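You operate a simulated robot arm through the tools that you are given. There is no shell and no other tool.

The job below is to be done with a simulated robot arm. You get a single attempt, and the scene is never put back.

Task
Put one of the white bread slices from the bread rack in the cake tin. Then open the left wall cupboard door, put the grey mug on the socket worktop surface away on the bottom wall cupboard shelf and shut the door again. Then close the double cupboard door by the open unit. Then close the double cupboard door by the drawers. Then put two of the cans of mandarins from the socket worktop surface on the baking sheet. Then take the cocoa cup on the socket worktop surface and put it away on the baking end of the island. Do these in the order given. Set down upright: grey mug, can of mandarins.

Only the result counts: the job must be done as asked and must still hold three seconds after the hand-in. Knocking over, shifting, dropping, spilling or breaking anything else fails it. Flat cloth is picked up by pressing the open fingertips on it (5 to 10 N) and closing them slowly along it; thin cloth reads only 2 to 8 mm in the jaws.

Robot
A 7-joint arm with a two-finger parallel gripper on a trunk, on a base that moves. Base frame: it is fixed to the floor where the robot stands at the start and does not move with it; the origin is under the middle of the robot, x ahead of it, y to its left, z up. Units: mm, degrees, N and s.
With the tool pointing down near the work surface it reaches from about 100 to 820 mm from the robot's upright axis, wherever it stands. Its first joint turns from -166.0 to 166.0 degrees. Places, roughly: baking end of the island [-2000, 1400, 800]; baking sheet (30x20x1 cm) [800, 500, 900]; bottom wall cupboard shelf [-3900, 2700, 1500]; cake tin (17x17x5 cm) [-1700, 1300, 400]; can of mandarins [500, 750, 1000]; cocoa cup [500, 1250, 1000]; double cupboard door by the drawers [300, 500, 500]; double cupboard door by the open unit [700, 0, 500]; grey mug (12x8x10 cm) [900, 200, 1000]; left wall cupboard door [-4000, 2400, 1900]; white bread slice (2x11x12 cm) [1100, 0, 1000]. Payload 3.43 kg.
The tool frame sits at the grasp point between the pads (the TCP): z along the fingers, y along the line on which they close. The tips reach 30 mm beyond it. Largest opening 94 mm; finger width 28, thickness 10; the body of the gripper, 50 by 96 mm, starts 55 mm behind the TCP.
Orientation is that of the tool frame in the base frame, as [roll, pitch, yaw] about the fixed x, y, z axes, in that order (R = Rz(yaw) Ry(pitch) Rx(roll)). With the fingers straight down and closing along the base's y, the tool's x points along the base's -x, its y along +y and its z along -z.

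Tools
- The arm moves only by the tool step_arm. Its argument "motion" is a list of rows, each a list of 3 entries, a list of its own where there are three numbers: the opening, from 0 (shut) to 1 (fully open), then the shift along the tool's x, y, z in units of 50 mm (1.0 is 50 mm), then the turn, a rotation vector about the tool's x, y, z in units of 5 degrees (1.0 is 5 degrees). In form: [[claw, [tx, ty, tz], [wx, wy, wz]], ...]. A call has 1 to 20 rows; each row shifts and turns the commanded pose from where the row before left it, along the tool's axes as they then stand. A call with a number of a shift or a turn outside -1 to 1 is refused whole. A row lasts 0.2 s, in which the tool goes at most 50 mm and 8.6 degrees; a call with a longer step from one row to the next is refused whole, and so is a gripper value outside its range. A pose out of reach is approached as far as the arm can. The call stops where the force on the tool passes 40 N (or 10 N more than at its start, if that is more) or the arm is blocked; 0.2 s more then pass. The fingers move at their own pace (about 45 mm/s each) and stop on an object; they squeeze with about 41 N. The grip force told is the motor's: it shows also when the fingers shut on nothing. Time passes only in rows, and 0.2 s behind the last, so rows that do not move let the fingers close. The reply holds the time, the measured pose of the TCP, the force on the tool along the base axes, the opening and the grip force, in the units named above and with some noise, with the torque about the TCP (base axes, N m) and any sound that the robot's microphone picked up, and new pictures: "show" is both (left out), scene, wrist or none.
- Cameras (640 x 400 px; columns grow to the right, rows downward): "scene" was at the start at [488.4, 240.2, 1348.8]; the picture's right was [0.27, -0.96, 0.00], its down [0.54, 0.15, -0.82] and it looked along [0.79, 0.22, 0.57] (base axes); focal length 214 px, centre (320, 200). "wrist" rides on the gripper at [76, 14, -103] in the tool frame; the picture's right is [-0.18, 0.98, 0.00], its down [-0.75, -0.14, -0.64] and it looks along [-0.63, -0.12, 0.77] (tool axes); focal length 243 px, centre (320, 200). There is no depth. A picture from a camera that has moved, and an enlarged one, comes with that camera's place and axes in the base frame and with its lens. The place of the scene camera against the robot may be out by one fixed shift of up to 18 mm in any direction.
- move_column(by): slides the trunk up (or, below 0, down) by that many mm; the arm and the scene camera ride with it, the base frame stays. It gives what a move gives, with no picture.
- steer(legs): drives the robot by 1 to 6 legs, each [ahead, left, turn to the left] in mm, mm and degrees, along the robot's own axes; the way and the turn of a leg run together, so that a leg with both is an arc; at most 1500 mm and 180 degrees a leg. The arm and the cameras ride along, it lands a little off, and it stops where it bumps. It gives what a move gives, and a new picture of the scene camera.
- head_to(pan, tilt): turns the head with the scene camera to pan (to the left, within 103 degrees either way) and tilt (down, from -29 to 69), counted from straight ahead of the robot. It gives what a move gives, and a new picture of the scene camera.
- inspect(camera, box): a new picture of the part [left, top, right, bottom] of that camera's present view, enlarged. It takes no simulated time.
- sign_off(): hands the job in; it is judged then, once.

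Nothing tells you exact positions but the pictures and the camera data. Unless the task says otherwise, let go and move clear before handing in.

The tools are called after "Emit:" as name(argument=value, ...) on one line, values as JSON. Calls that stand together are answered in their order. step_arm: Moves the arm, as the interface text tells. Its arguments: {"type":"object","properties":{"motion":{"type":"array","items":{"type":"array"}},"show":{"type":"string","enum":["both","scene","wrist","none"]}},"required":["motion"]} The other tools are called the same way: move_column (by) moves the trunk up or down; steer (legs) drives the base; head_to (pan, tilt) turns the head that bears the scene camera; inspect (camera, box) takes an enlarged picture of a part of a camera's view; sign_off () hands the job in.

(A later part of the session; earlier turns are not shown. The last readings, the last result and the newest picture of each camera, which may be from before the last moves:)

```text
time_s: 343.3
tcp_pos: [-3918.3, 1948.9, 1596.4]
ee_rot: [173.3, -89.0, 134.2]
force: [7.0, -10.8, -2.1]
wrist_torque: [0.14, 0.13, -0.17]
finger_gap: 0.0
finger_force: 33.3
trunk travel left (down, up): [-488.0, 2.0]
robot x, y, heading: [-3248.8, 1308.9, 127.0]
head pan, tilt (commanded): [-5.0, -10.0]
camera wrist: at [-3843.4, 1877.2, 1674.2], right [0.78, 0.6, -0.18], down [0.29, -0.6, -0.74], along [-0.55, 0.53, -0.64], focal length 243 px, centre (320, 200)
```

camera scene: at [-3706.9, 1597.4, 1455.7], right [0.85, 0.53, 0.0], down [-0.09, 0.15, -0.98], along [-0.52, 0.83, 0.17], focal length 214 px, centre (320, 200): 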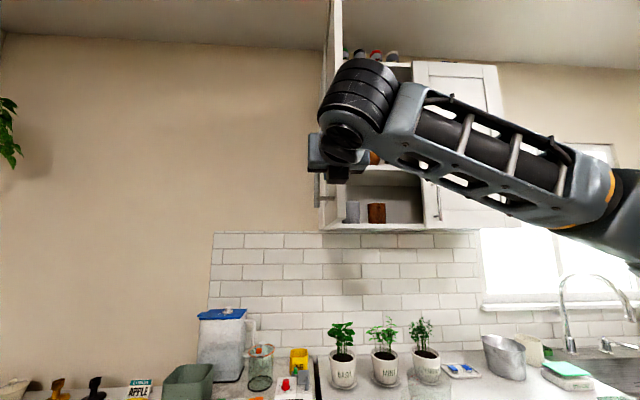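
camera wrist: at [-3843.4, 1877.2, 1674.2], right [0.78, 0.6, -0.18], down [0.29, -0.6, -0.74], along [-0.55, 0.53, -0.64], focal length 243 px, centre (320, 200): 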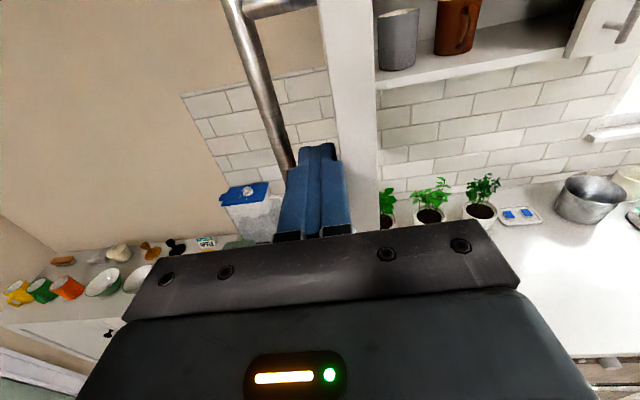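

The door is swinging. Continuing to the right, with a little forward motion to follow its arc.

Emit:
steer(legs=[[5, -65, 0], [18, -65, 0]])

Emit:
step_arm(motion=[[0, [0, 0, 0], [0, 0, 0]]], show="wrist")

```text
time_s: 344.2
tcp_pos: [-3887.7, 1970.4, 1597.0]
ee_rot: [169.3, -89.1, 138.2]
force: [8.3, -10.3, 0.6]
wrist_torque: [0.13, 0.12, -0.12]
finger_gap: 0.1
finger_force: 32.8
trunk travel left (down, up): [-488.0, 2.0]
robot x, y, heading: [-3218.8, 1335.2, 126.9]
head pan, tilt (commanded): [-5.0, -10.0]
stopped in leg 1: the force on the tool passed its limit at 42 N (the readings are from after the stop); the commanded pose is now the measured one
camera scene: at [-3679.5, 1621.2, 1455.9], right [0.85, 0.53, 0.0], down [-0.09, 0.15, -0.98], along [-0.52, 0.83, 0.17], focal length 214 px, centre (320, 200)
```

scene: 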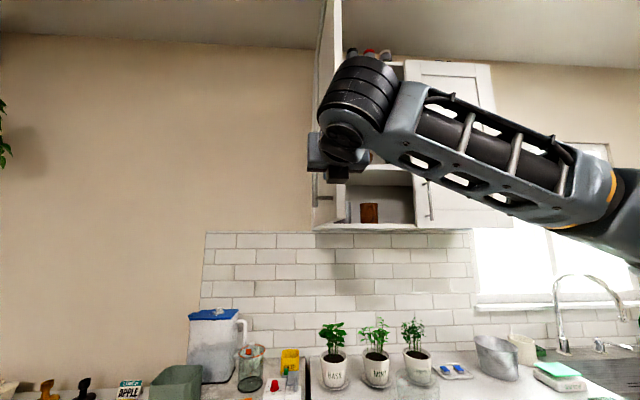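

```text
time_s: 344.6
tcp_pos: [-3889.3, 1970.1, 1595.8]
ee_rot: [169.4, -89.1, 138.3]
force: [9.8, -12.2, 0.7]
wrist_torque: [0.18, 0.12, -0.2]
finger_gap: 0.0
finger_force: 32.8
trunk travel left (down, up): [-488.0, 2.0]
robot x, y, heading: [-3218.8, 1333.0, 127.1]
head pan, tilt (commanded): [-5.0, -10.0]
camera wrist: at [-3815.2, 1898.7, 1674.3], right [0.78, 0.6, -0.18], down [0.29, -0.6, -0.74], along [-0.55, 0.53, -0.64], focal length 243 px, centre (320, 200)
```

wrist: 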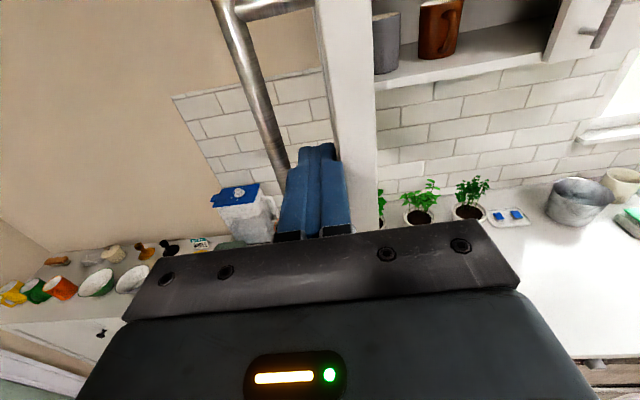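

The base's push hits the force limit because the hinge is damped, so I'll continue with slow arm motion.

Emit:
step_arm(motion=[[0, [0, 0.24, 0.02], [0, 0, 0]], [0, [0, 0.24, 0.02], [0, 0, 0]], [0, [0, 0.24, 0.03], [0, 0, 0]], [0, [0, 0.24, 0.04], [0, 0, 0]], [0, [0, 0.24, 0.05], [0, 0, 0]], [0, [0, 0.24, 0.06], [0, 0, 0]], [0, [0, 0.24, 0.07], [0, 0, 0]], [0, [0, 0.24, 0.08], [0, 0, 0]]], show="wrist")

```text
time_s: 346.4
tcp_pos: [-3824.4, 2045.3, 1596.7]
ee_rot: [171.8, -89.0, 135.8]
force: [-0.5, 0.4, 0.1]
wrist_torque: [0.01, 0.0, -0.01]
finger_gap: 0.0
finger_force: 33.2
trunk travel left (down, up): [-488.0, 2.0]
robot x, y, heading: [-3218.1, 1332.4, 127.2]
head pan, tilt (commanded): [-5.0, -10.0]
camera wrist: at [-3751.3, 1974.2, 1673.9], right [0.78, 0.6, -0.18], down [0.29, -0.6, -0.74], along [-0.55, 0.53, -0.64], focal length 243 px, centre (320, 200)
```

wrist: 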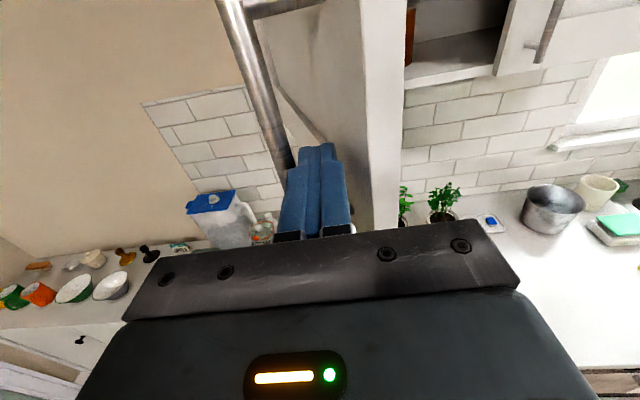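

Emit:
step_arm(motion=[[0, [0, 0.24, 0.08], [0, 0, 0]], [0, [0, 0.24, 0.09], [0, 0, 0]], [0, [0, 0.24, 0.1], [0, 0, 0]], [0, [0, 0.24, 0.11], [0, 0, 0]], [0, [0, 0.24, 0.12], [0, 0, 0]], [0, [0, 0.24, 0.13], [0, 0, 0]], [0, [0, 0.24, 0.14], [0, 0, 0]], [0, [0, 0.24, 0.16], [0, 0, 0]]], show="both")

```text
time_s: 348.2
tcp_pos: [-3775.3, 2138.6, 1595.4]
ee_rot: [170.8, -89.0, 136.9]
force: [-0.3, -0.8, -0.9]
wrist_torque: [-0.01, 0.01, 0.0]
finger_gap: 0.0
finger_force: 33.0
trunk travel left (down, up): [-488.0, 2.0]
robot x, y, heading: [-3219.0, 1333.9, 127.5]
head pan, tilt (commanded): [-5.0, -10.0]
camera scene: at [-3680.3, 1621.6, 1455.5], right [0.85, 0.53, 0.0], down [-0.09, 0.15, -0.98], along [-0.52, 0.83, 0.17], focal length 214 px, centre (320, 200)
camera wrist: at [-3703.4, 2067.9, 1673.0], right [0.78, 0.6, -0.18], down [0.29, -0.6, -0.74], along [-0.55, 0.53, -0.64], focal length 243 px, centre (320, 200)
```

scene: 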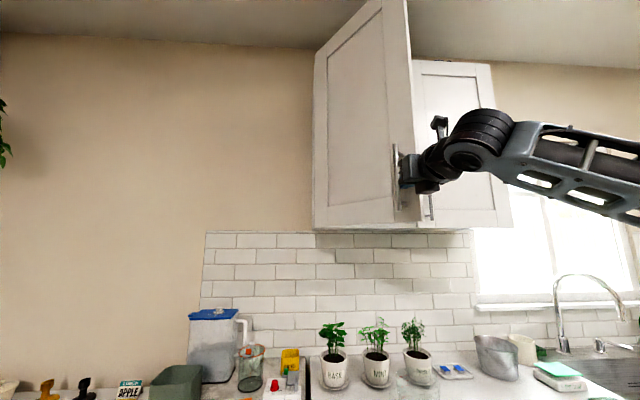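
wrist: 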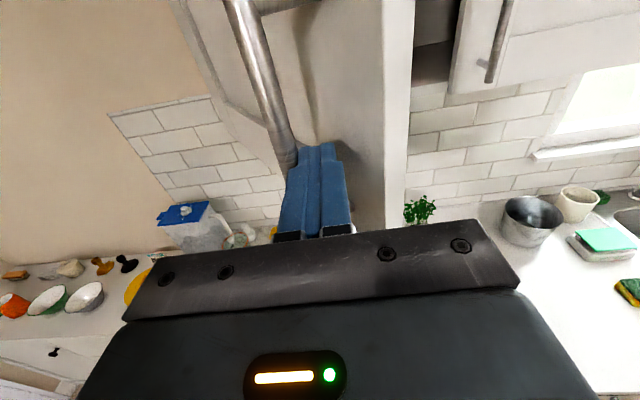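

Emit:
step_arm(motion=[[0, [0, 0.235, 0.17], [0, 0, 0]], [0, [0, 0.235, 0.17], [0, 0, 0]], [0, [0, 0.235, 0.17], [0, 0, 0]], [0, [0, 0.235, 0.17], [0, 0, 0]], [0, [0, 0.233, 0.213], [0, 0, 0]], [0, [0, 0.233, 0.213], [0, 0, 0]], [0, [0, 0.233, 0.213], [0, 0, 0]], [0, [0, 0.175, 0.25], [0, 0, 0]], [0, [0, 0.175, 0.25], [0, 0, 0]], [0, [0, 0.175, 0.25], [0, 0, 0]]], show="both")

```text
time_s: 350.4
tcp_pos: [-3751.5, 2290.6, 1593.7]
ee_rot: [174.6, -89.0, 132.7]
force: [15.1, 0.0, -2.2]
wrist_torque: [0.0, 0.21, 0.09]
finger_gap: 0.1
finger_force: 32.9
trunk travel left (down, up): [-488.0, 2.0]
robot x, y, heading: [-3217.2, 1334.9, 127.1]
head pan, tilt (commanded): [-5.0, -10.0]
camera scene: at [-3679.0, 1622.0, 1455.8], right [0.85, 0.53, 0.0], down [-0.09, 0.15, -0.98], along [-0.52, 0.83, 0.17], focal length 214 px, centre (320, 200)
camera wrist: at [-3678.5, 2218.3, 1672.1], right [0.78, 0.59, -0.18], down [0.29, -0.61, -0.74], along [-0.55, 0.53, -0.65], focal length 243 px, centre (320, 200)
```

scene: 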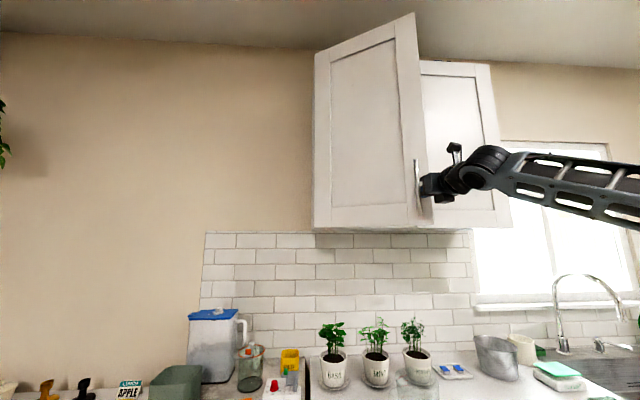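
wrist: 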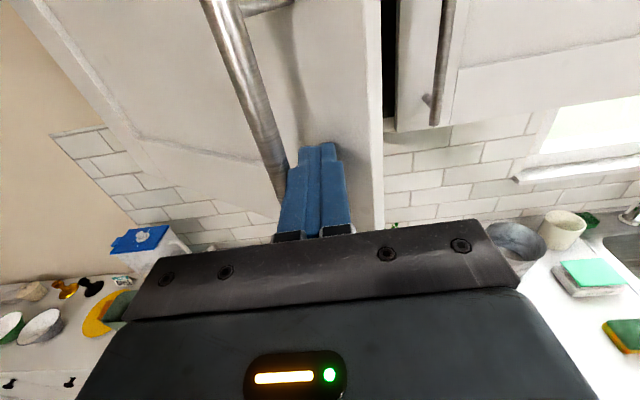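

The door is down to about 30°. I need to bring the base closer to finish, so I'll retract the hand, drive forward, and push the last part slowly.

Emit:
step_arm(motion=[[0, [0, 0, -0.8], [0, 0, 0]], [0, [0, 0, -0.8], [0, 0, 0]], [0, [0, 0, -0.8], [0, 0, 0]], [0, [0, 0, -0.8], [0, 0, 0]], [0, [0, 0, 0], [0, 0, 0]]], show="none")

Emit:
steer(legs=[[160, 0, 0]])

Emit:
step_arm(motion=[[0, [0, 0, 0], [0, 0, 0]]], show="wrist")

```text
time_s: 351.6
tcp_pos: [-3655.9, 2160.4, 1594.8]
ee_rot: [172.7, -89.0, 135.0]
force: [-0.3, -1.2, -0.1]
wrist_torque: [0.01, -0.03, -0.01]
finger_gap: 0.0
finger_force: 32.7
trunk travel left (down, up): [-488.0, 2.0]
robot x, y, heading: [-3214.5, 1332.9, 127.4]
head pan, tilt (commanded): [-5.0, -10.0]
```

```text
time_s: 352.9
tcp_pos: [-3710.6, 2257.8, 1594.3]
ee_rot: [-171.9, -88.7, 117.9]
force: [3.1, 0.3, 0.3]
wrist_torque: [0.02, 0.06, -0.07]
finger_gap: 0.1
finger_force: 33.3
trunk travel left (down, up): [-488.0, 2.0]
robot x, y, heading: [-3283.0, 1422.4, 126.9]
head pan, tilt (commanded): [-5.0, -10.0]
stopped in leg 1: the force on the tool passed its limit at 54 N (the readings are from after the stop); the commanded pose is now the measured one
camera scene: at [-3745.7, 1710.7, 1455.6], right [0.85, 0.53, 0.0], down [-0.09, 0.15, -0.98], along [-0.52, 0.84, 0.17], focal length 214 px, centre (320, 200)
```

scene: 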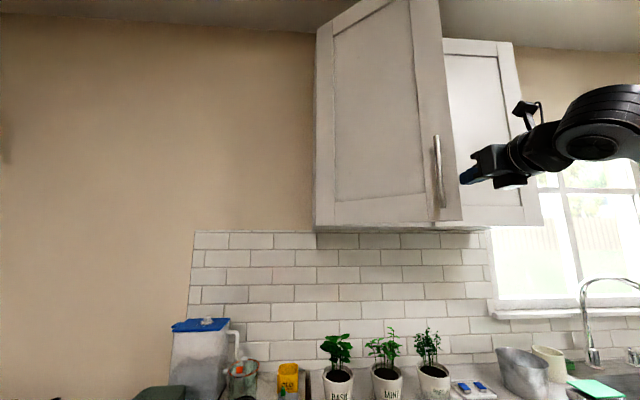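

```text
time_s: 353.3
tcp_pos: [-3710.5, 2256.5, 1593.7]
ee_rot: [-173.7, -88.6, 119.6]
force: [7.5, -0.3, 0.7]
wrist_torque: [0.01, 0.11, -0.17]
finger_gap: 0.0
finger_force: 33.2
trunk travel left (down, up): [-488.0, 2.0]
robot x, y, heading: [-3280.4, 1420.9, 127.0]
head pan, tilt (commanded): [-5.0, -10.0]
camera wrist: at [-3639.2, 2184.5, 1672.8], right [0.8, 0.57, -0.19], down [0.27, -0.62, -0.74], along [-0.54, 0.54, -0.65], focal length 243 px, centre (320, 200)
```

wrist: 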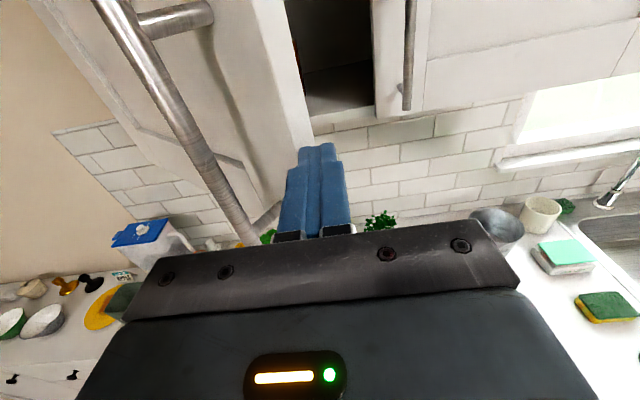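

The door has swung back to about 40°, and the finger is just past its edge. A better approach is to grip the handle again and push the door closed along the arc. I'll back off and line up on the bar.

Emit:
step_arm(motion=[[0, [0, 0.1, -0.8], [0, 0, 0]], [0.2, [0, 0, -0.6], [0, 0, 0]], [0.45, [0, -0.7, 0], [0, 0, 0]], [0.45, [0, -0.8, 0], [0, 0, 0]], [0.45, [0, 0, 0], [0, 0, 0]]], show="both")

```text
time_s: 354.5
tcp_pos: [-3729.1, 2157.2, 1598.0]
ee_rot: [-175.0, -88.7, 121.0]
force: [-0.5, 0.9, 1.1]
wrist_torque: [0.0, 0.01, -0.03]
finger_gap: 42.5
finger_force: 0.0
trunk travel left (down, up): [-488.0, 2.0]
robot x, y, heading: [-3284.6, 1424.2, 126.8]
head pan, tilt (commanded): [-5.0, -10.0]
camera scene: at [-3746.2, 1710.3, 1455.5], right [0.85, 0.53, 0.0], down [-0.09, 0.15, -0.98], along [-0.52, 0.83, 0.17], focal length 214 px, centre (320, 200)
camera wrist: at [-3657.2, 2085.9, 1677.0], right [0.8, 0.57, -0.19], down [0.27, -0.62, -0.74], along [-0.54, 0.54, -0.65], focal length 243 px, centre (320, 200)
```

scene: 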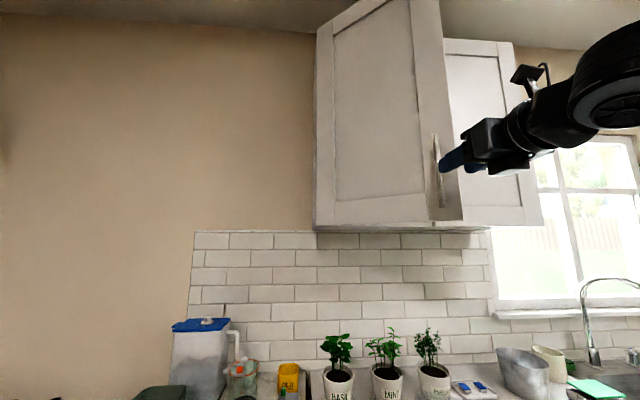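
wrist: 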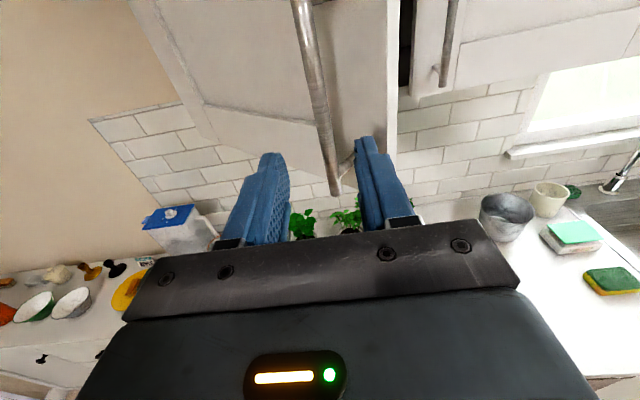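

The bar is between the fingers. Advance and grip.

Emit:
step_arm(motion=[[0.45, [0, 0.1, 0.6], [0, 0, 0]], [0.45, [0, 0, 0.6], [0, 0, 0]], [0.45, [0, 0, 0.1], [0, 0, 0]], [0.2, [0, 0, 0], [0, 0, 0]], [0, [0, 0, 0], [0, 0, 0]], [0, [0, 0, 0], [0, 0, 0]]], show="wrist")

```text
time_s: 355.9
tcp_pos: [-3763.6, 2213.1, 1595.0]
ee_rot: [-177.3, -88.8, 123.5]
force: [-8.6, 0.8, -0.5]
wrist_torque: [0.35, -0.01, 0.12]
finger_gap: 11.6
finger_force: 35.6
trunk travel left (down, up): [-488.0, 2.0]
robot x, y, heading: [-3284.8, 1423.7, 127.1]
head pan, tilt (commanded): [-5.0, -10.0]
camera wrist: at [-3691.0, 2141.5, 1673.5], right [0.8, 0.58, -0.19], down [0.27, -0.62, -0.74], along [-0.54, 0.54, -0.65], focal length 243 px, centre (320, 200)
```

wrist: 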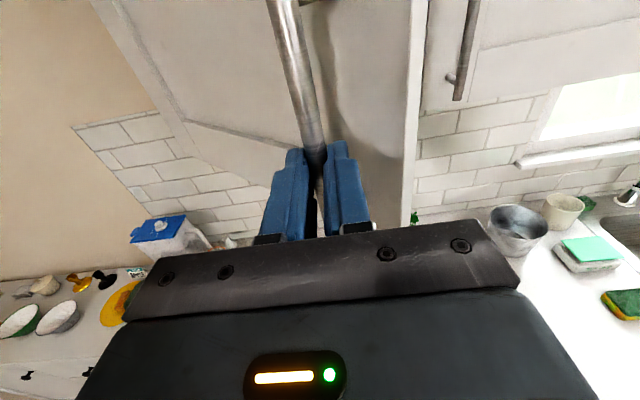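

Gripped. Now I'll push it closed along the arc in small steps.

Emit:
step_arm(motion=[[0, [0, 0.207, 0.214], [0, 0, 0]], [0, [0, 0.207, 0.214], [0, 0, 0]], [0, [0, 0.189, 0.231], [0, 0, 0]], [0, [0, 0.189, 0.231], [0, 0, 0]], [0, [0, 0.168, 0.247], [0, 0, 0]], [0, [0, 0.168, 0.247], [0, 0, 0]], [0, [0, 0.146, 0.261], [0, 0, 0]], [0, [0, 0.146, 0.261], [0, 0, 0]]], show="wrist")

```text
time_s: 357.7
tcp_pos: [-3762.6, 2330.1, 1594.8]
ee_rot: [179.8, -89.0, 126.4]
force: [-23.0, -3.5, 30.0]
wrist_torque: [0.63, -0.81, 0.42]
finger_gap: 11.2
finger_force: 44.3
trunk travel left (down, up): [-488.0, 2.0]
robot x, y, heading: [-3281.7, 1422.3, 127.2]
head pan, tilt (commanded): [-5.0, -10.0]
camera wrist: at [-3690.6, 2256.8, 1672.5], right [0.79, 0.58, -0.18], down [0.27, -0.61, -0.74], along [-0.54, 0.54, -0.64], focal length 243 px, centre (320, 200)
```

wrist: 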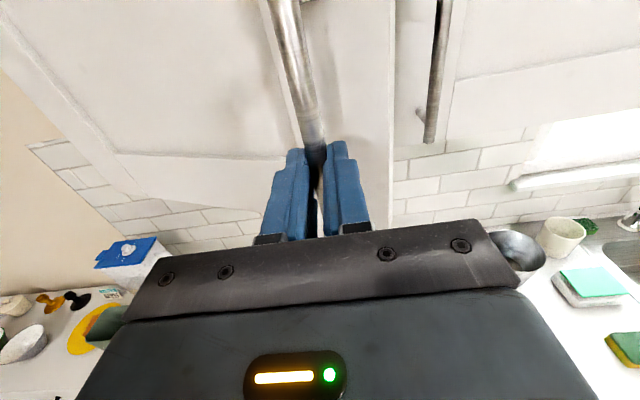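

Emit:
step_arm(motion=[[0, [0.04, 0.08, 0.273], [0, 0, 0]], [0, [0.02, 0.1, 0.273], [0, 0, 0]], [0, [0, 0.09, 0.282], [0, 0, 0]], [0, [0, 0.09, 0.282], [0, 0, 0]], [0, [0, 0.07, 0.289], [0, 0, 0]], [0, [0, 0.07, 0.289], [0, 0, 0]]], show="both")

```text
time_s: 359.1
tcp_pos: [-3788.9, 2416.5, 1594.0]
ee_rot: [-178.8, -88.7, 124.7]
force: [-2.4, 0.0, 14.4]
wrist_torque: [0.96, -0.67, 0.14]
finger_gap: 11.5
finger_force: 45.2
trunk travel left (down, up): [-488.0, 2.0]
robot x, y, heading: [-3285.5, 1425.3, 127.3]
head pan, tilt (commanded): [-5.0, -10.0]
camera scene: at [-3745.9, 1709.8, 1455.7], right [0.85, 0.53, 0.0], down [-0.09, 0.15, -0.98], along [-0.52, 0.83, 0.17], focal length 214 px, centre (320, 200)
camera wrist: at [-3717.1, 2343.3, 1672.5], right [0.8, 0.57, -0.18], down [0.27, -0.62, -0.74], along [-0.54, 0.54, -0.65], focal length 243 px, centre (320, 200)
```

scene: 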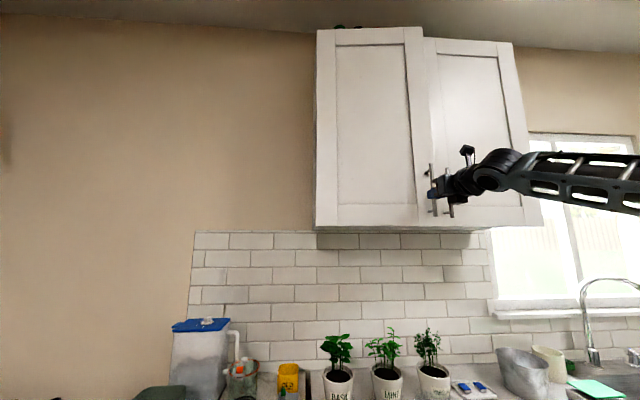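
wrist: 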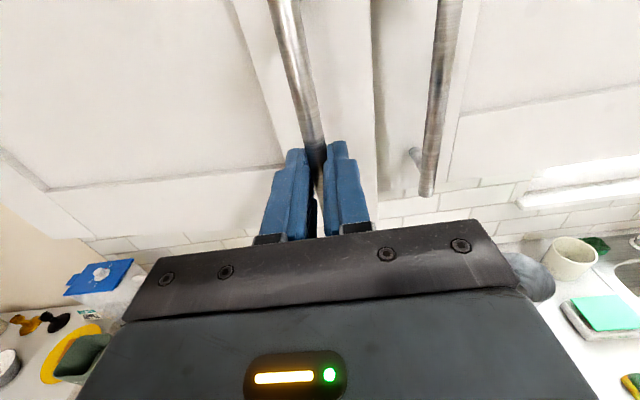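

Nearly closed. I'll push the last 40 mm until it seats.

Emit:
step_arm(motion=[[0, [0.02, 0.04, 0.28], [0, 0, 0]], [0, [0.02, 0.03, 0.28], [0, 0, 0]], [0, [0, 0.02, 0.2], [0, 0, 0]], [0, [0, 0, 0.12], [0, 0, 0]], [0, [0, 0, 0.1], [0, 0, 0]], [0, [0, 0, 0], [0, 0, 0]]], show="both")

```text
time_s: 360.0
tcp_pos: [-3805.9, 2450.5, 1593.5]
ee_rot: [-179.6, -88.5, 125.5]
force: [17.4, -27.9, -5.2]
wrist_torque: [0.45, -1.04, 0.06]
finger_gap: 11.3
finger_force: 44.9
trunk travel left (down, up): [-488.0, 2.0]
robot x, y, heading: [-3282.7, 1422.8, 126.8]
head pan, tilt (commanded): [-5.0, -10.0]
stopped in row 4: the force on the tool passed its limit at 44 N (the readings are from after the stop); the commanded pose is now the measured one
camera scene: at [-3744.6, 1708.7, 1455.8], right [0.85, 0.53, 0.0], down [-0.09, 0.15, -0.98], along [-0.52, 0.84, 0.17], focal length 214 px, centre (320, 200)
camera wrist: at [-3735.3, 2377.6, 1672.9], right [0.8, 0.57, -0.18], down [0.27, -0.62, -0.74], along [-0.54, 0.54, -0.65], focal length 243 px, centre (320, 200)
```

scene: 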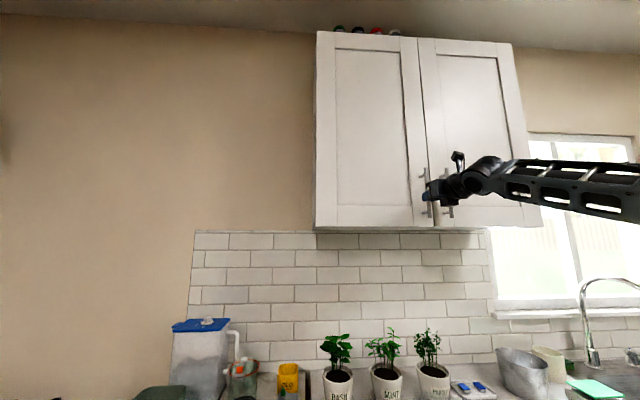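
wrist: 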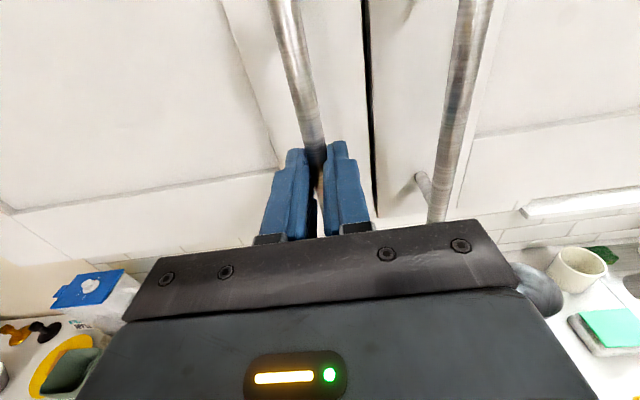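

The door is flush with the other one. I'll give one more gentle press and then release.

Emit:
step_arm(motion=[[0, [0, 0, 0.05], [0, 0, 0]], [0, [0, 0, 0], [0, 0, 0]], [0.2, [0, 0, 0], [0, 0, 0]], [0.5, [0, 0, 0], [0, 0, 0]], [0.5, [0, 0, 0], [0, 0, 0]], [0.5, [0, 0, 0], [0, 0, 0]]], show="wrist")

```text
time_s: 360.4
tcp_pos: [-3806.5, 2451.3, 1594.9]
ee_rot: [-179.9, -88.5, 125.8]
force: [13.7, -25.1, -4.7]
wrist_torque: [0.35, -1.01, 0.15]
finger_gap: 11.5
finger_force: 45.2
trunk travel left (down, up): [-488.0, 2.0]
robot x, y, heading: [-3281.0, 1423.5, 126.9]
head pan, tilt (commanded): [-5.0, -10.0]
stopped in row 1: the force on the tool passed its limit at 44 N (the readings are from after the stop); the commanded pose is now the measured one
camera wrist: at [-3735.7, 2378.2, 1673.2], right [0.8, 0.57, -0.18], down [0.27, -0.62, -0.74], along [-0.53, 0.54, -0.65], focal length 243 px, centre (320, 200)
```

wrist: 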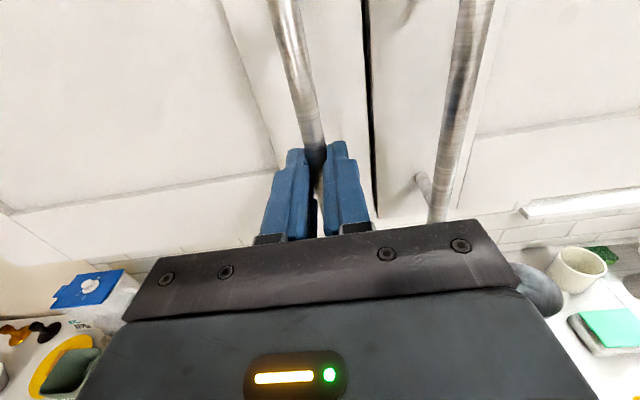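

It is firmly seated. Releasing and backing away.

Emit:
step_arm(motion=[[0.2, [0, 0, 0], [0, 0, 0]], [0.5, [0, 0, 0], [0, 0, 0]], [0.5, [0, 0, 0], [0, 0, 0]], [0.5, [0, 0, 0], [0, 0, 0]], [0.5, [0, 0, -0.6], [0, 0, 0]], [0.5, [0, 0, -0.8], [0, 0, 0]], [0.5, [0, 0, -0.8], [0, 0, 0]], [0.2, [0, 0, -0.8], [0, 0, 0]], [0, [0, 0, -0.8], [0, 0, 0]], [0, [0, 0, 0], [0, 0, 0]]], show="both")

```text
time_s: 362.6
tcp_pos: [-3695.9, 2300.4, 1597.8]
ee_rot: [-178.7, -88.5, 124.6]
force: [-0.6, -0.6, 0.3]
wrist_torque: [0.02, -0.01, 0.03]
finger_gap: 0.2
finger_force: 19.3
trunk travel left (down, up): [-488.0, 2.0]
robot x, y, heading: [-3285.1, 1422.5, 126.8]
head pan, tilt (commanded): [-5.0, -10.0]
camera scene: at [-3745.4, 1709.8, 1455.6], right [0.85, 0.53, 0.0], down [-0.09, 0.15, -0.98], along [-0.52, 0.84, 0.17], focal length 214 px, centre (320, 200)
camera wrist: at [-3625.4, 2227.2, 1676.5], right [0.8, 0.57, -0.18], down [0.27, -0.62, -0.74], along [-0.53, 0.54, -0.65], focal length 243 px, centre (320, 200)
```

scene: 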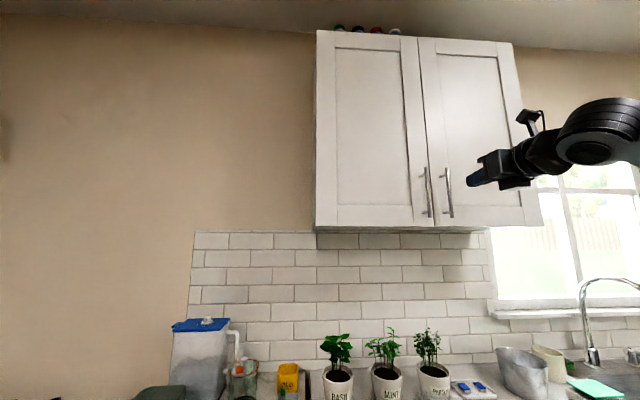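
wrist: 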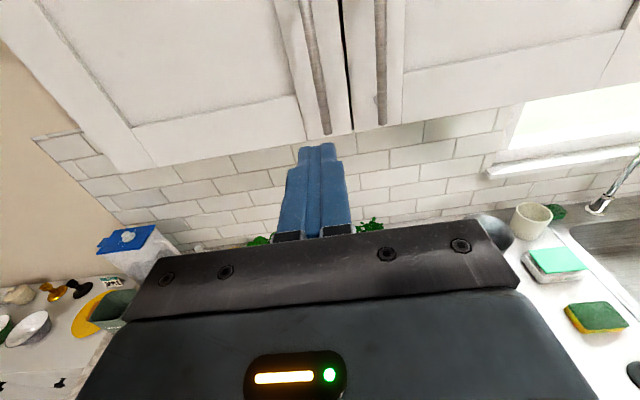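

The wall cupboard is shut with the mug inside. Next come the two double-cupboard doors. I'll lower the arm and drive back to the worktop nook.

Emit:
step_arm(motion=[[0, [-0.3, 0, -0.5], [0, 0, 0]], [0, [-0.9, 0, 0], [0, 0, 0]], [0, [-0.9, 0, 0], [0, 0, 0]], [0, [-0.9, 0, 0], [0, 0, 0]], [0, [-0.9, 0, 0], [0, 0, 0]], [0, [-0.9, 0, 0], [0, 0, 0]], [0, [-0.9, 0, 0], [0, 0, 0]], [0, [-0.9, 0, 0], [0, 0, 0]], [0, [0, 0, 0], [0, 0, 0]]], show="none")

Emit:
steer(legs=[[50, 0, 0], [0, -1500, 0], [0, -500, 0]])

```text
time_s: 364.6
tcp_pos: [-3677.2, 2272.6, 1266.4]
ee_rot: [-178.8, -88.4, 124.7]
force: [-0.3, 0.0, -0.2]
wrist_torque: [-0.01, 0.01, 0.01]
finger_gap: 0.1
finger_force: 33.0
trunk travel left (down, up): [-488.0, 2.0]
robot x, y, heading: [-3285.1, 1419.8, 127.1]
head pan, tilt (commanded): [-5.0, -10.0]
```

```text
time_s: 374.8
tcp_pos: [-2172.5, 3496.0, 1266.6]
ee_rot: [-179.5, -88.5, 126.1]
force: [0.4, 0.1, -0.1]
wrist_torque: [0.0, 0.01, -0.02]
finger_gap: 0.0
finger_force: 33.0
trunk travel left (down, up): [-488.0, 2.0]
robot x, y, heading: [-1766.4, 2651.0, 127.7]
head pan, tilt (commanded): [-5.0, -10.0]
camera scene: at [-2233.1, 2932.5, 1455.5], right [0.84, 0.54, 0.0], down [-0.09, 0.15, -0.98], along [-0.53, 0.83, 0.17], focal length 214 px, centre (320, 200)
```

scene: 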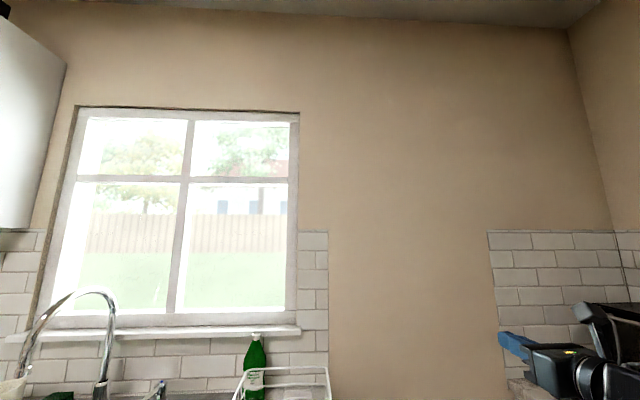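

Emit:
steer(legs=[[0, 0, -0.8], [-1500, 0, 0], [-600, 0, 0]])

Emit:
head_to(pan=95, tilt=50)

```text
time_s: 385.6
tcp_pos: [-895.3, 1832.3, 1266.5]
ee_rot: [-179.3, -88.4, 126.5]
force: [0.9, -0.5, -0.4]
wrist_torque: [-0.01, -0.01, 0.02]
finger_gap: 0.0
finger_force: 33.3
trunk travel left (down, up): [-488.0, 2.0]
robot x, y, heading: [-482.1, 991.4, 128.4]
head pan, tilt (commanded): [-5.0, -10.0]
camera scene: at [-950.2, 1268.9, 1455.5], right [0.84, 0.55, 0.0], down [-0.1, 0.14, -0.98], along [-0.54, 0.82, 0.17], focal length 214 px, centre (320, 200)
```

scene: 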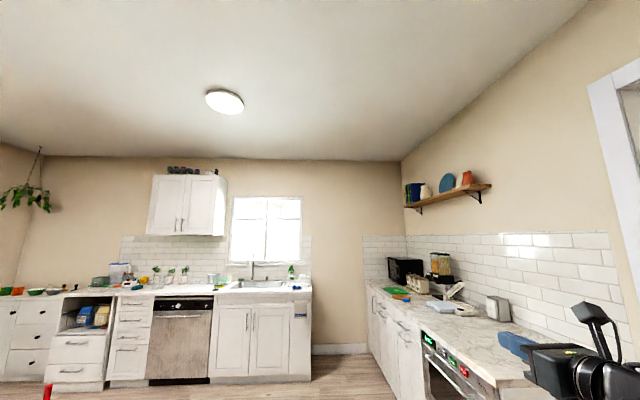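

```text
time_s: 387.3
tcp_pos: [-894.7, 1832.4, 1266.3]
ee_rot: [-179.3, -88.4, 126.4]
force: [-0.5, -0.4, -0.6]
wrist_torque: [0.01, -0.05, 0.03]
finger_gap: 0.0
finger_force: 33.3
trunk travel left (down, up): [-488.0, 2.0]
robot x, y, heading: [-480.6, 994.3, 128.6]
head pan, tilt (commanded): [95.0, 50.0]
camera scene: at [-959.9, 1145.6, 1362.4], right [-0.69, 0.73, 0.0], down [0.56, 0.53, -0.64], along [-0.47, -0.44, -0.77], focal length 214 px, centre (320, 200)
```

scene: 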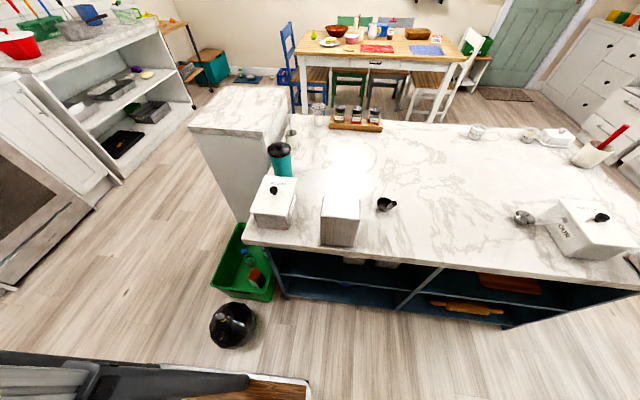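

The bag hasn't moved and the cupboard is shut. I'll go back into the nook by the same slanted route.

Emit:
steer(legs=[[0, 0, -18], [-780, 0, 0]])

Emit:
steer(legs=[[-199, 205, 0], [0, 0, -110.5]])

Emit:
head_to(pan=-5, tilt=45)

```text
time_s: 392.6
tcp_pos: [-343.4, 1179.8, 1266.4]
ee_rot: [-179.3, -88.4, 108.8]
force: [0.6, 0.3, 0.7]
wrist_torque: [-0.01, -0.01, 0.0]
finger_gap: 0.0
finger_force: 33.4
trunk travel left (down, up): [-488.0, 2.0]
robot x, y, heading: [-207.1, 253.7, 110.6]
head pan, tilt (commanded): [95.0, 50.0]
camera scene: at [-616.7, 547.7, 1362.4], right [-0.43, 0.9, 0.0], down [0.69, 0.33, -0.64], along [-0.58, -0.28, -0.77], focal length 214 px, centre (320, 200)
```

scene: 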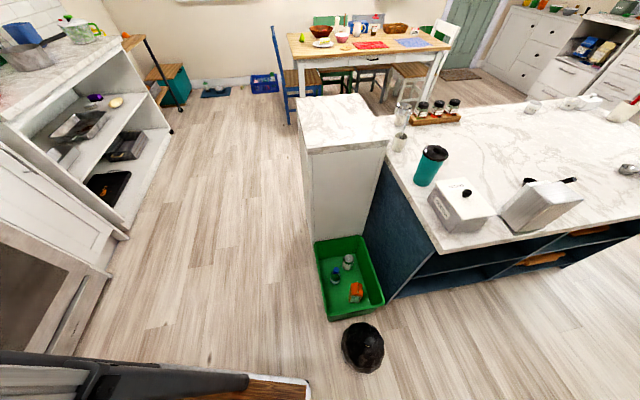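

```text
time_s: 399.2
tcp_pos: [588.2, -191.8, 1266.6]
ee_rot: [-179.2, -88.5, -1.2]
force: [-0.4, -0.1, 0.1]
wrist_torque: [0.0, 0.01, -0.01]
finger_gap: 0.0
finger_force: 32.8
trunk travel left (down, up): [-488.0, 2.0]
robot x, y, heading: [-333.6, -6.7, 0.9]
head pan, tilt (commanded): [95.0, 50.0]
camera scene: at [89.9, 299.7, 1362.4], right [0.99, 0.1, 0.0], down [0.08, -0.76, -0.64], along [-0.06, 0.64, -0.77], focal length 214 px, centre (320, 200)
```

scene: 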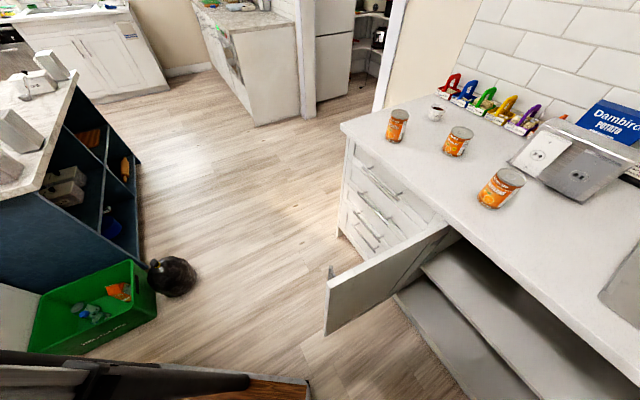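

```text
time_s: 400.9
tcp_pos: [589.3, -191.9, 1266.0]
ee_rot: [-179.2, -88.4, -1.2]
force: [-0.4, -0.1, 0.4]
wrist_torque: [-0.03, 0.03, -0.01]
finger_gap: 0.0
finger_force: 33.3
trunk travel left (down, up): [-488.0, 2.0]
robot x, y, heading: [-328.9, -2.8, 0.9]
head pan, tilt (commanded): [-5.0, 45.0]
camera scene: at [178.7, 217.1, 1369.3], right [-0.07, -1.0, 0.0], down [-0.71, 0.05, -0.71], along [0.71, -0.05, -0.71], focal length 214 px, centre (320, 200)
```

scene: 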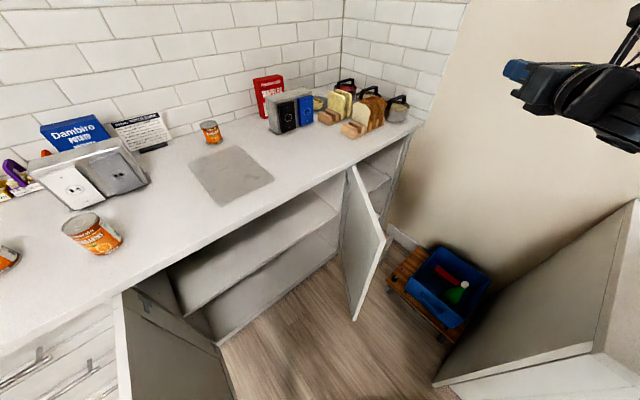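

I have a clear view of both open doors. For the right-hand door I'll point the hand straight down and push its outer face near the top, between the hinge and the handle.

Emit:
step_arm(motion=[[0, [0, 0, 0], [0, -1, 0]], [0, [0, 0, 0], [0, -1, 0]], [0, [0, 0, 0], [0, -1, 0]], [0, [0, 0, 0], [0, -1, 0]], [0, [0, 0, 0], [0, -1, 0]], [0, [0, 0, 0], [0, -1, 0]], [0, [0, 0, 0], [0, -1, 0]], [0, [0, 0, 0], [0, -1, 0]], [0, [0, 0, 0], [0, -1, 0]], [0, [0, 0, 0], [0, -1, 0]], [0, [0, 0, 0], [0, -1, 0]], [0, [0, 0, 0], [0, -1, 0]], [0, [0, 0, 0], [0, -1, 0]], [0, [0, 0, 0], [0, -1, 0]], [0, [0, 0, 0], [0, -1, 0]], [0, [0, 0, 0], [0, -1, 0]], [0, [0, 0, 0], [0, -1, 0]], [0, [0, 0, 0], [0, -0.7, 0]], [0, [0, 0, 0], [0, 0, 0]]], show="scene")

```text
time_s: 404.9
tcp_pos: [588.0, -191.8, 1265.7]
ee_rot: [180.0, 0.1, -0.4]
force: [-0.5, -0.7, 0.2]
wrist_torque: [-0.02, -0.02, 0.02]
finger_gap: 0.1
finger_force: 32.8
trunk travel left (down, up): [-488.0, 2.0]
robot x, y, heading: [-330.9, -8.4, 0.6]
head pan, tilt (commanded): [-5.0, 45.0]
camera scene: at [178.8, 217.1, 1369.3], right [-0.07, -1.0, 0.0], down [-0.71, 0.05, -0.71], along [0.71, -0.05, -0.71], focal length 214 px, centre (320, 200)
```

scene: 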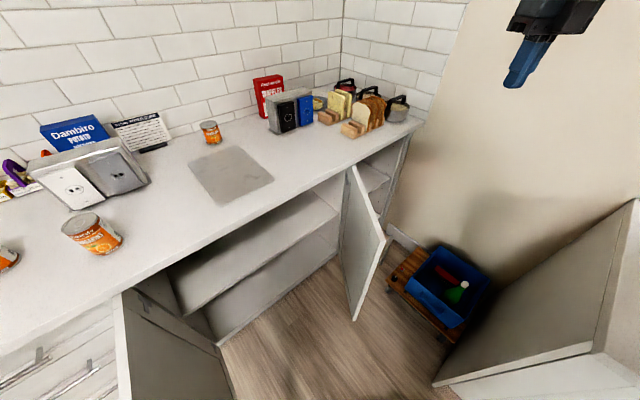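

Emit:
step_arm(motion=[[0, [0.29, -0.81, 0], [0, 0, 0]], [0, [0.29, -0.81, 0], [0, 0, 0]], [0, [0.3, -0.8, 0], [0, 0, 0]], [0, [0, 0, 0.9], [0, 0, 0]], [0, [0, 0, 0.9], [0, 0, 0]], [0, [0, 0, 0.9], [0, 0, 0]], [0, [0, 0, 0.9], [0, 0, 0]], [0, [0, 0, 0.9], [0, 0, 0]], [0, [0, 0, 0.9], [0, 0, 0]], [0, [0, 0, 0], [0, 0, 0]]], show="both")

```text
time_s: 407.1
tcp_pos: [633.8, -69.3, 996.5]
ee_rot: [-179.9, 0.1, -0.4]
force: [-0.5, 0.2, 0.0]
wrist_torque: [0.05, 0.04, -0.01]
finger_gap: 0.0
finger_force: 32.9
trunk travel left (down, up): [-488.0, 2.0]
robot x, y, heading: [-328.7, -8.5, 0.7]
head pan, tilt (commanded): [-5.0, 45.0]
camera scene: at [178.8, 217.1, 1369.3], right [-0.07, -1.0, 0.0], down [-0.71, 0.05, -0.71], along [0.71, -0.05, -0.71], focal length 214 px, centre (320, 200)
camera wrist: at [711.9, -83.7, 1098.3], right [-0.19, -0.98, 0.0], down [-0.75, 0.15, 0.64], along [-0.63, 0.12, -0.77], focal length 243 px, centre (320, 200)
```

scene: 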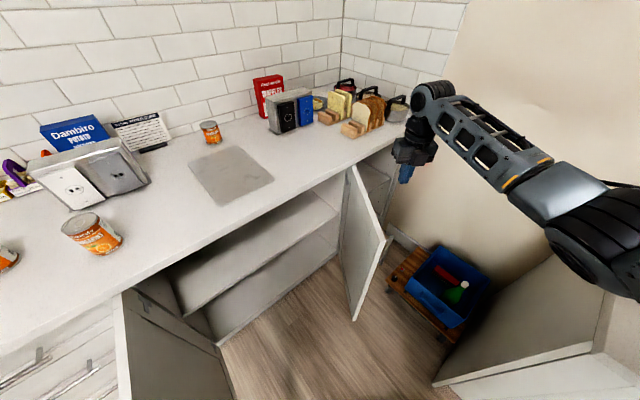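
wrist: 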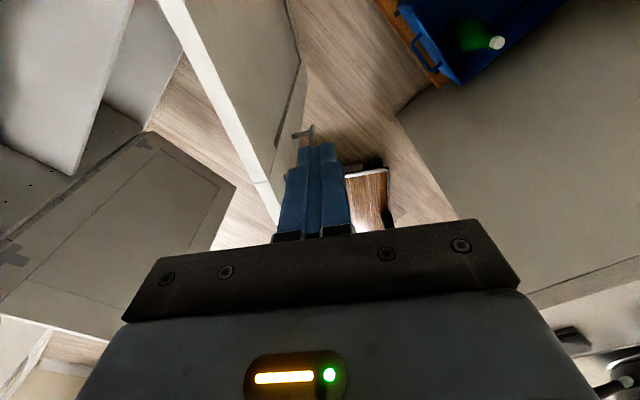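

The fingers are on the outer side of the door. I'll go down to door level and begin to push slowly.

Emit:
step_arm(motion=[[0, [0, 0, 0.9], [0, 0, 0]], [0, [0, 0, 0.9], [0, 0, 0]], [0, [0, 0, 0.9], [0, 0, 0]], [0, [0, 0, 0.32], [0, 0, 0]], [0, [0, -0.35, 0], [0, 0, 0]], [0, [0, -0.35, 0], [0, 0, 0]], [0, [0, -0.3, 0], [0, 0, 0]], [0, [0, -0.3, 0], [0, 0, 0]], [0, [0, 0, 0], [0, 0, 0]]], show="both")

```text
time_s: 409.1
tcp_pos: [632.6, -6.2, 845.7]
ee_rot: [180.0, 0.2, -0.4]
force: [0.1, 0.3, 0.2]
wrist_torque: [-0.01, 0.01, -0.03]
finger_gap: 0.3
finger_force: 32.7
trunk travel left (down, up): [-488.0, 2.0]
robot x, y, heading: [-330.5, -5.6, 0.7]
head pan, tilt (commanded): [-5.0, 45.0]
camera scene: at [178.7, 217.1, 1369.3], right [-0.07, -1.0, 0.0], down [-0.71, 0.05, -0.71], along [0.71, -0.05, -0.71], focal length 214 px, centre (320, 200)
camera wrist: at [710.2, -20.1, 948.3], right [-0.19, -0.98, 0.0], down [-0.75, 0.15, 0.64], along [-0.63, 0.12, -0.77], focal length 243 px, centre (320, 200)
```

scene: 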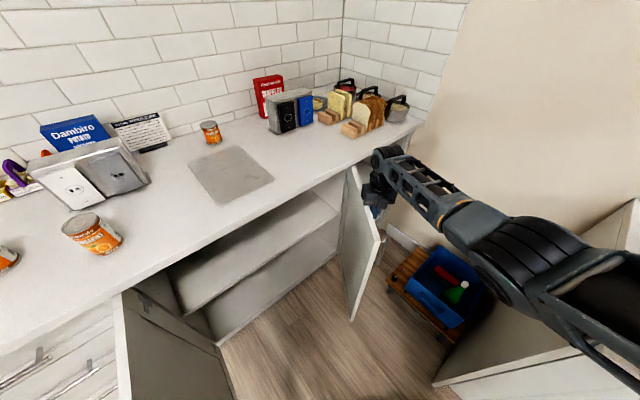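
wrist: 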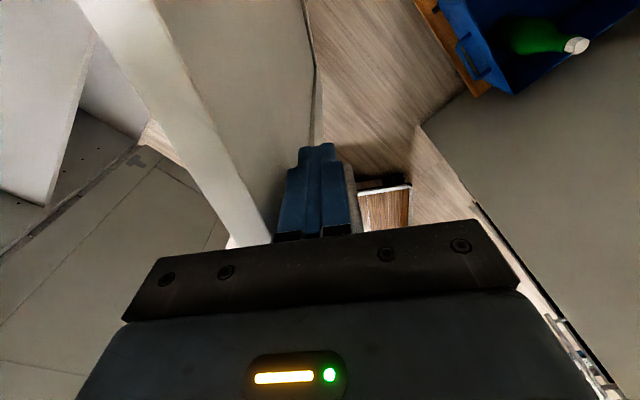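

Emit:
step_arm(motion=[[0, [-0.022, -0.225, 0], [0, 0, 0]], [0, [-0.022, -0.225, 0], [0, 0, 0]], [0, [-0.022, -0.225, 0], [0, 0, 0]], [0, [-0.022, -0.225, 0], [0, 0, 0]], [0, [-0.022, -0.225, 0], [0, 0, 0]], [0, [0.048, -0.236, 0], [0, 0, 0]], [0, [0.048, -0.236, 0], [0, 0, 0]], [0, [0.048, -0.236, 0], [0, 0, 0]], [0, [0.048, -0.236, 0], [0, 0, 0]], [0, [0.048, -0.236, 0], [0, 0, 0]]], show="both")

```text
time_s: 411.3
tcp_pos: [640.4, 107.5, 845.3]
ee_rot: [-179.8, 0.2, -0.4]
force: [-0.3, 0.2, 0.3]
wrist_torque: [0.02, 0.02, 0.0]
finger_gap: 0.0
finger_force: 33.3
trunk travel left (down, up): [-488.0, 2.0]
robot x, y, heading: [-331.6, -11.2, 0.7]
head pan, tilt (commanded): [-5.0, 45.0]
camera scene: at [178.8, 216.8, 1369.3], right [-0.07, -1.0, 0.0], down [-0.71, 0.05, -0.71], along [0.71, -0.05, -0.71], focal length 214 px, centre (320, 200)
camera wrist: at [717.5, 93.6, 947.1], right [-0.19, -0.98, 0.0], down [-0.75, 0.15, 0.64], along [-0.63, 0.12, -0.77], focal length 243 px, centre (320, 200)
```

scene: 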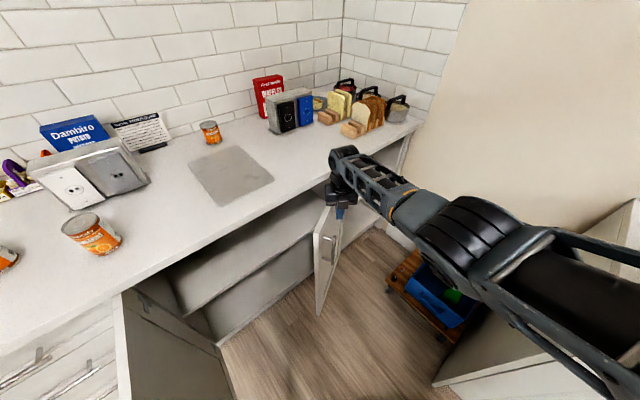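
wrist: 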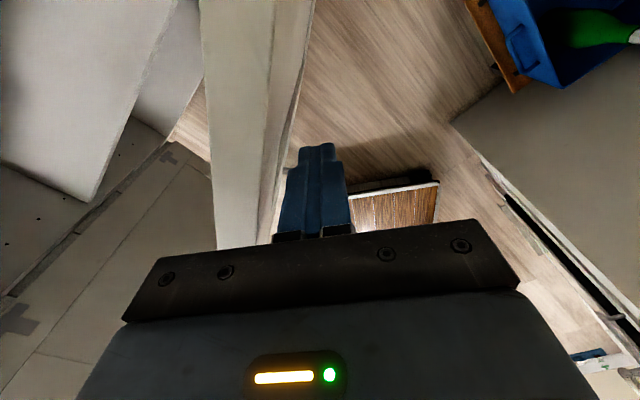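

Emit:
step_arm(motion=[[0, [0.106, -0.222, 0], [0, 0, 0]], [0, [0.106, -0.222, 0], [0, 0, 0]], [0, [0.106, -0.222, 0], [0, 0, 0]], [0, [0.106, -0.222, 0], [0, 0, 0]], [0, [0.106, -0.222, 0], [0, 0, 0]], [0, [0.16, -0.18, 0], [0, 0, 0]], [0, [0.16, -0.18, 0], [0, 0, 0]], [0, [0.16, -0.18, 0], [0, 0, 0]], [0, [0.16, -0.18, 0], [0, 0, 0]]], show="both")

```text
time_s: 413.3
tcp_pos: [645.8, 187.3, 861.4]
ee_rot: [-180.0, 0.0, -0.5]
force: [1.1, 0.3, -0.5]
wrist_torque: [0.02, -0.02, 0.03]
finger_gap: 0.1
finger_force: 33.2
out of reach, approached as far as the arm can: row 3, 4, 5, 6, 7, 8, 9
trunk travel left (down, up): [-488.0, 2.0]
robot x, y, heading: [-329.7, -4.8, 0.5]
head pan, tilt (commanded): [-5.0, 45.0]
camera scene: at [178.8, 217.1, 1369.3], right [-0.07, -1.0, 0.0], down [-0.71, 0.05, -0.71], along [0.71, -0.05, -0.71], focal length 214 px, centre (320, 200)
camera wrist: at [723.6, 173.4, 964.0], right [-0.19, -0.98, 0.0], down [-0.75, 0.15, 0.64], along [-0.63, 0.12, -0.77], focal length 243 px, centre (320, 200)
```

scene: 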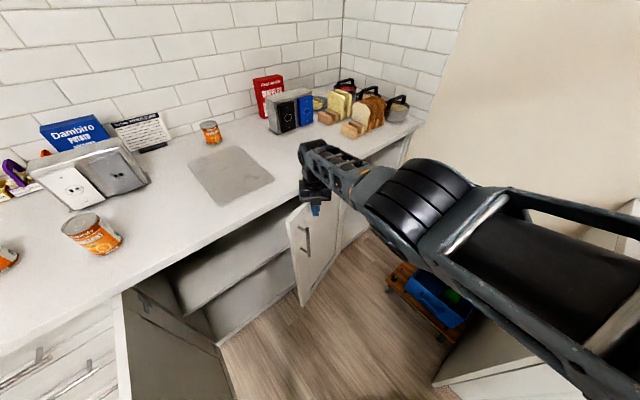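
wrist: 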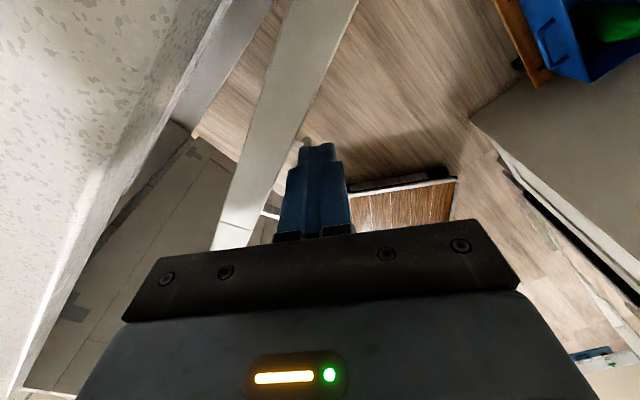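

The arm is at its reach limit with the trunk this high. I'll pull the hand back, move the base 120 mm closer, and resume.

Emit:
step_arm(motion=[[0, [-0.9, 0, 0], [0, 0, 0]], [0, [-0.9, 0, 0], [0, 0, 0]], [0, [-0.9, 0, 0], [0, 0, 0]], [0, [-0.9, 0, 0], [0, 0, 0]], [0, [-0.4, 0, 0], [0, 0, 0]], [0, [0, 0, 0], [0, 0, 0]]], show="none")

Emit:
steer(legs=[[130, 0, 0]])

```text
time_s: 414.7
tcp_pos: [445.1, 190.2, 863.5]
ee_rot: [-179.9, 0.2, -0.4]
force: [0.3, -0.4, 0.9]
wrist_torque: [-0.02, 0.01, 0.01]
finger_gap: 0.1
finger_force: 33.1
trunk travel left (down, up): [-488.0, 2.0]
robot x, y, heading: [-332.8, -4.4, 1.0]
head pan, tilt (commanded): [-5.0, 45.0]
```

```text
time_s: 416.0
tcp_pos: [574.5, 192.2, 863.6]
ee_rot: [180.0, 0.1, -0.4]
force: [0.4, 1.0, 0.4]
wrist_torque: [-0.04, 0.01, 0.01]
finger_gap: 0.0
finger_force: 33.1
trunk travel left (down, up): [-488.0, 2.0]
robot x, y, heading: [-203.8, -2.9, 0.6]
head pan, tilt (commanded): [-5.0, 45.0]
camera scene: at [307.9, 218.8, 1369.4], right [-0.07, -1.0, 0.0], down [-0.71, 0.05, -0.71], along [0.71, -0.05, -0.71], focal length 214 px, centre (320, 200)
```

scene: 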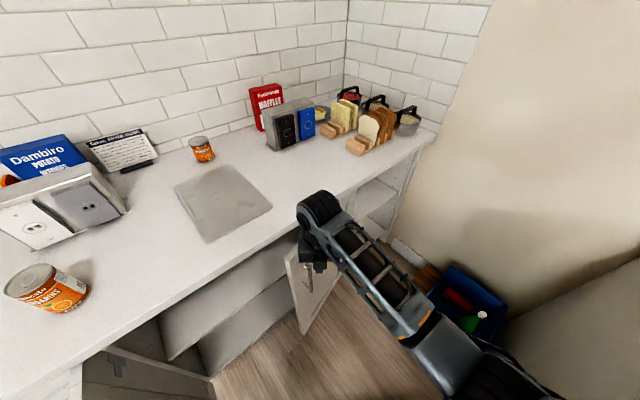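

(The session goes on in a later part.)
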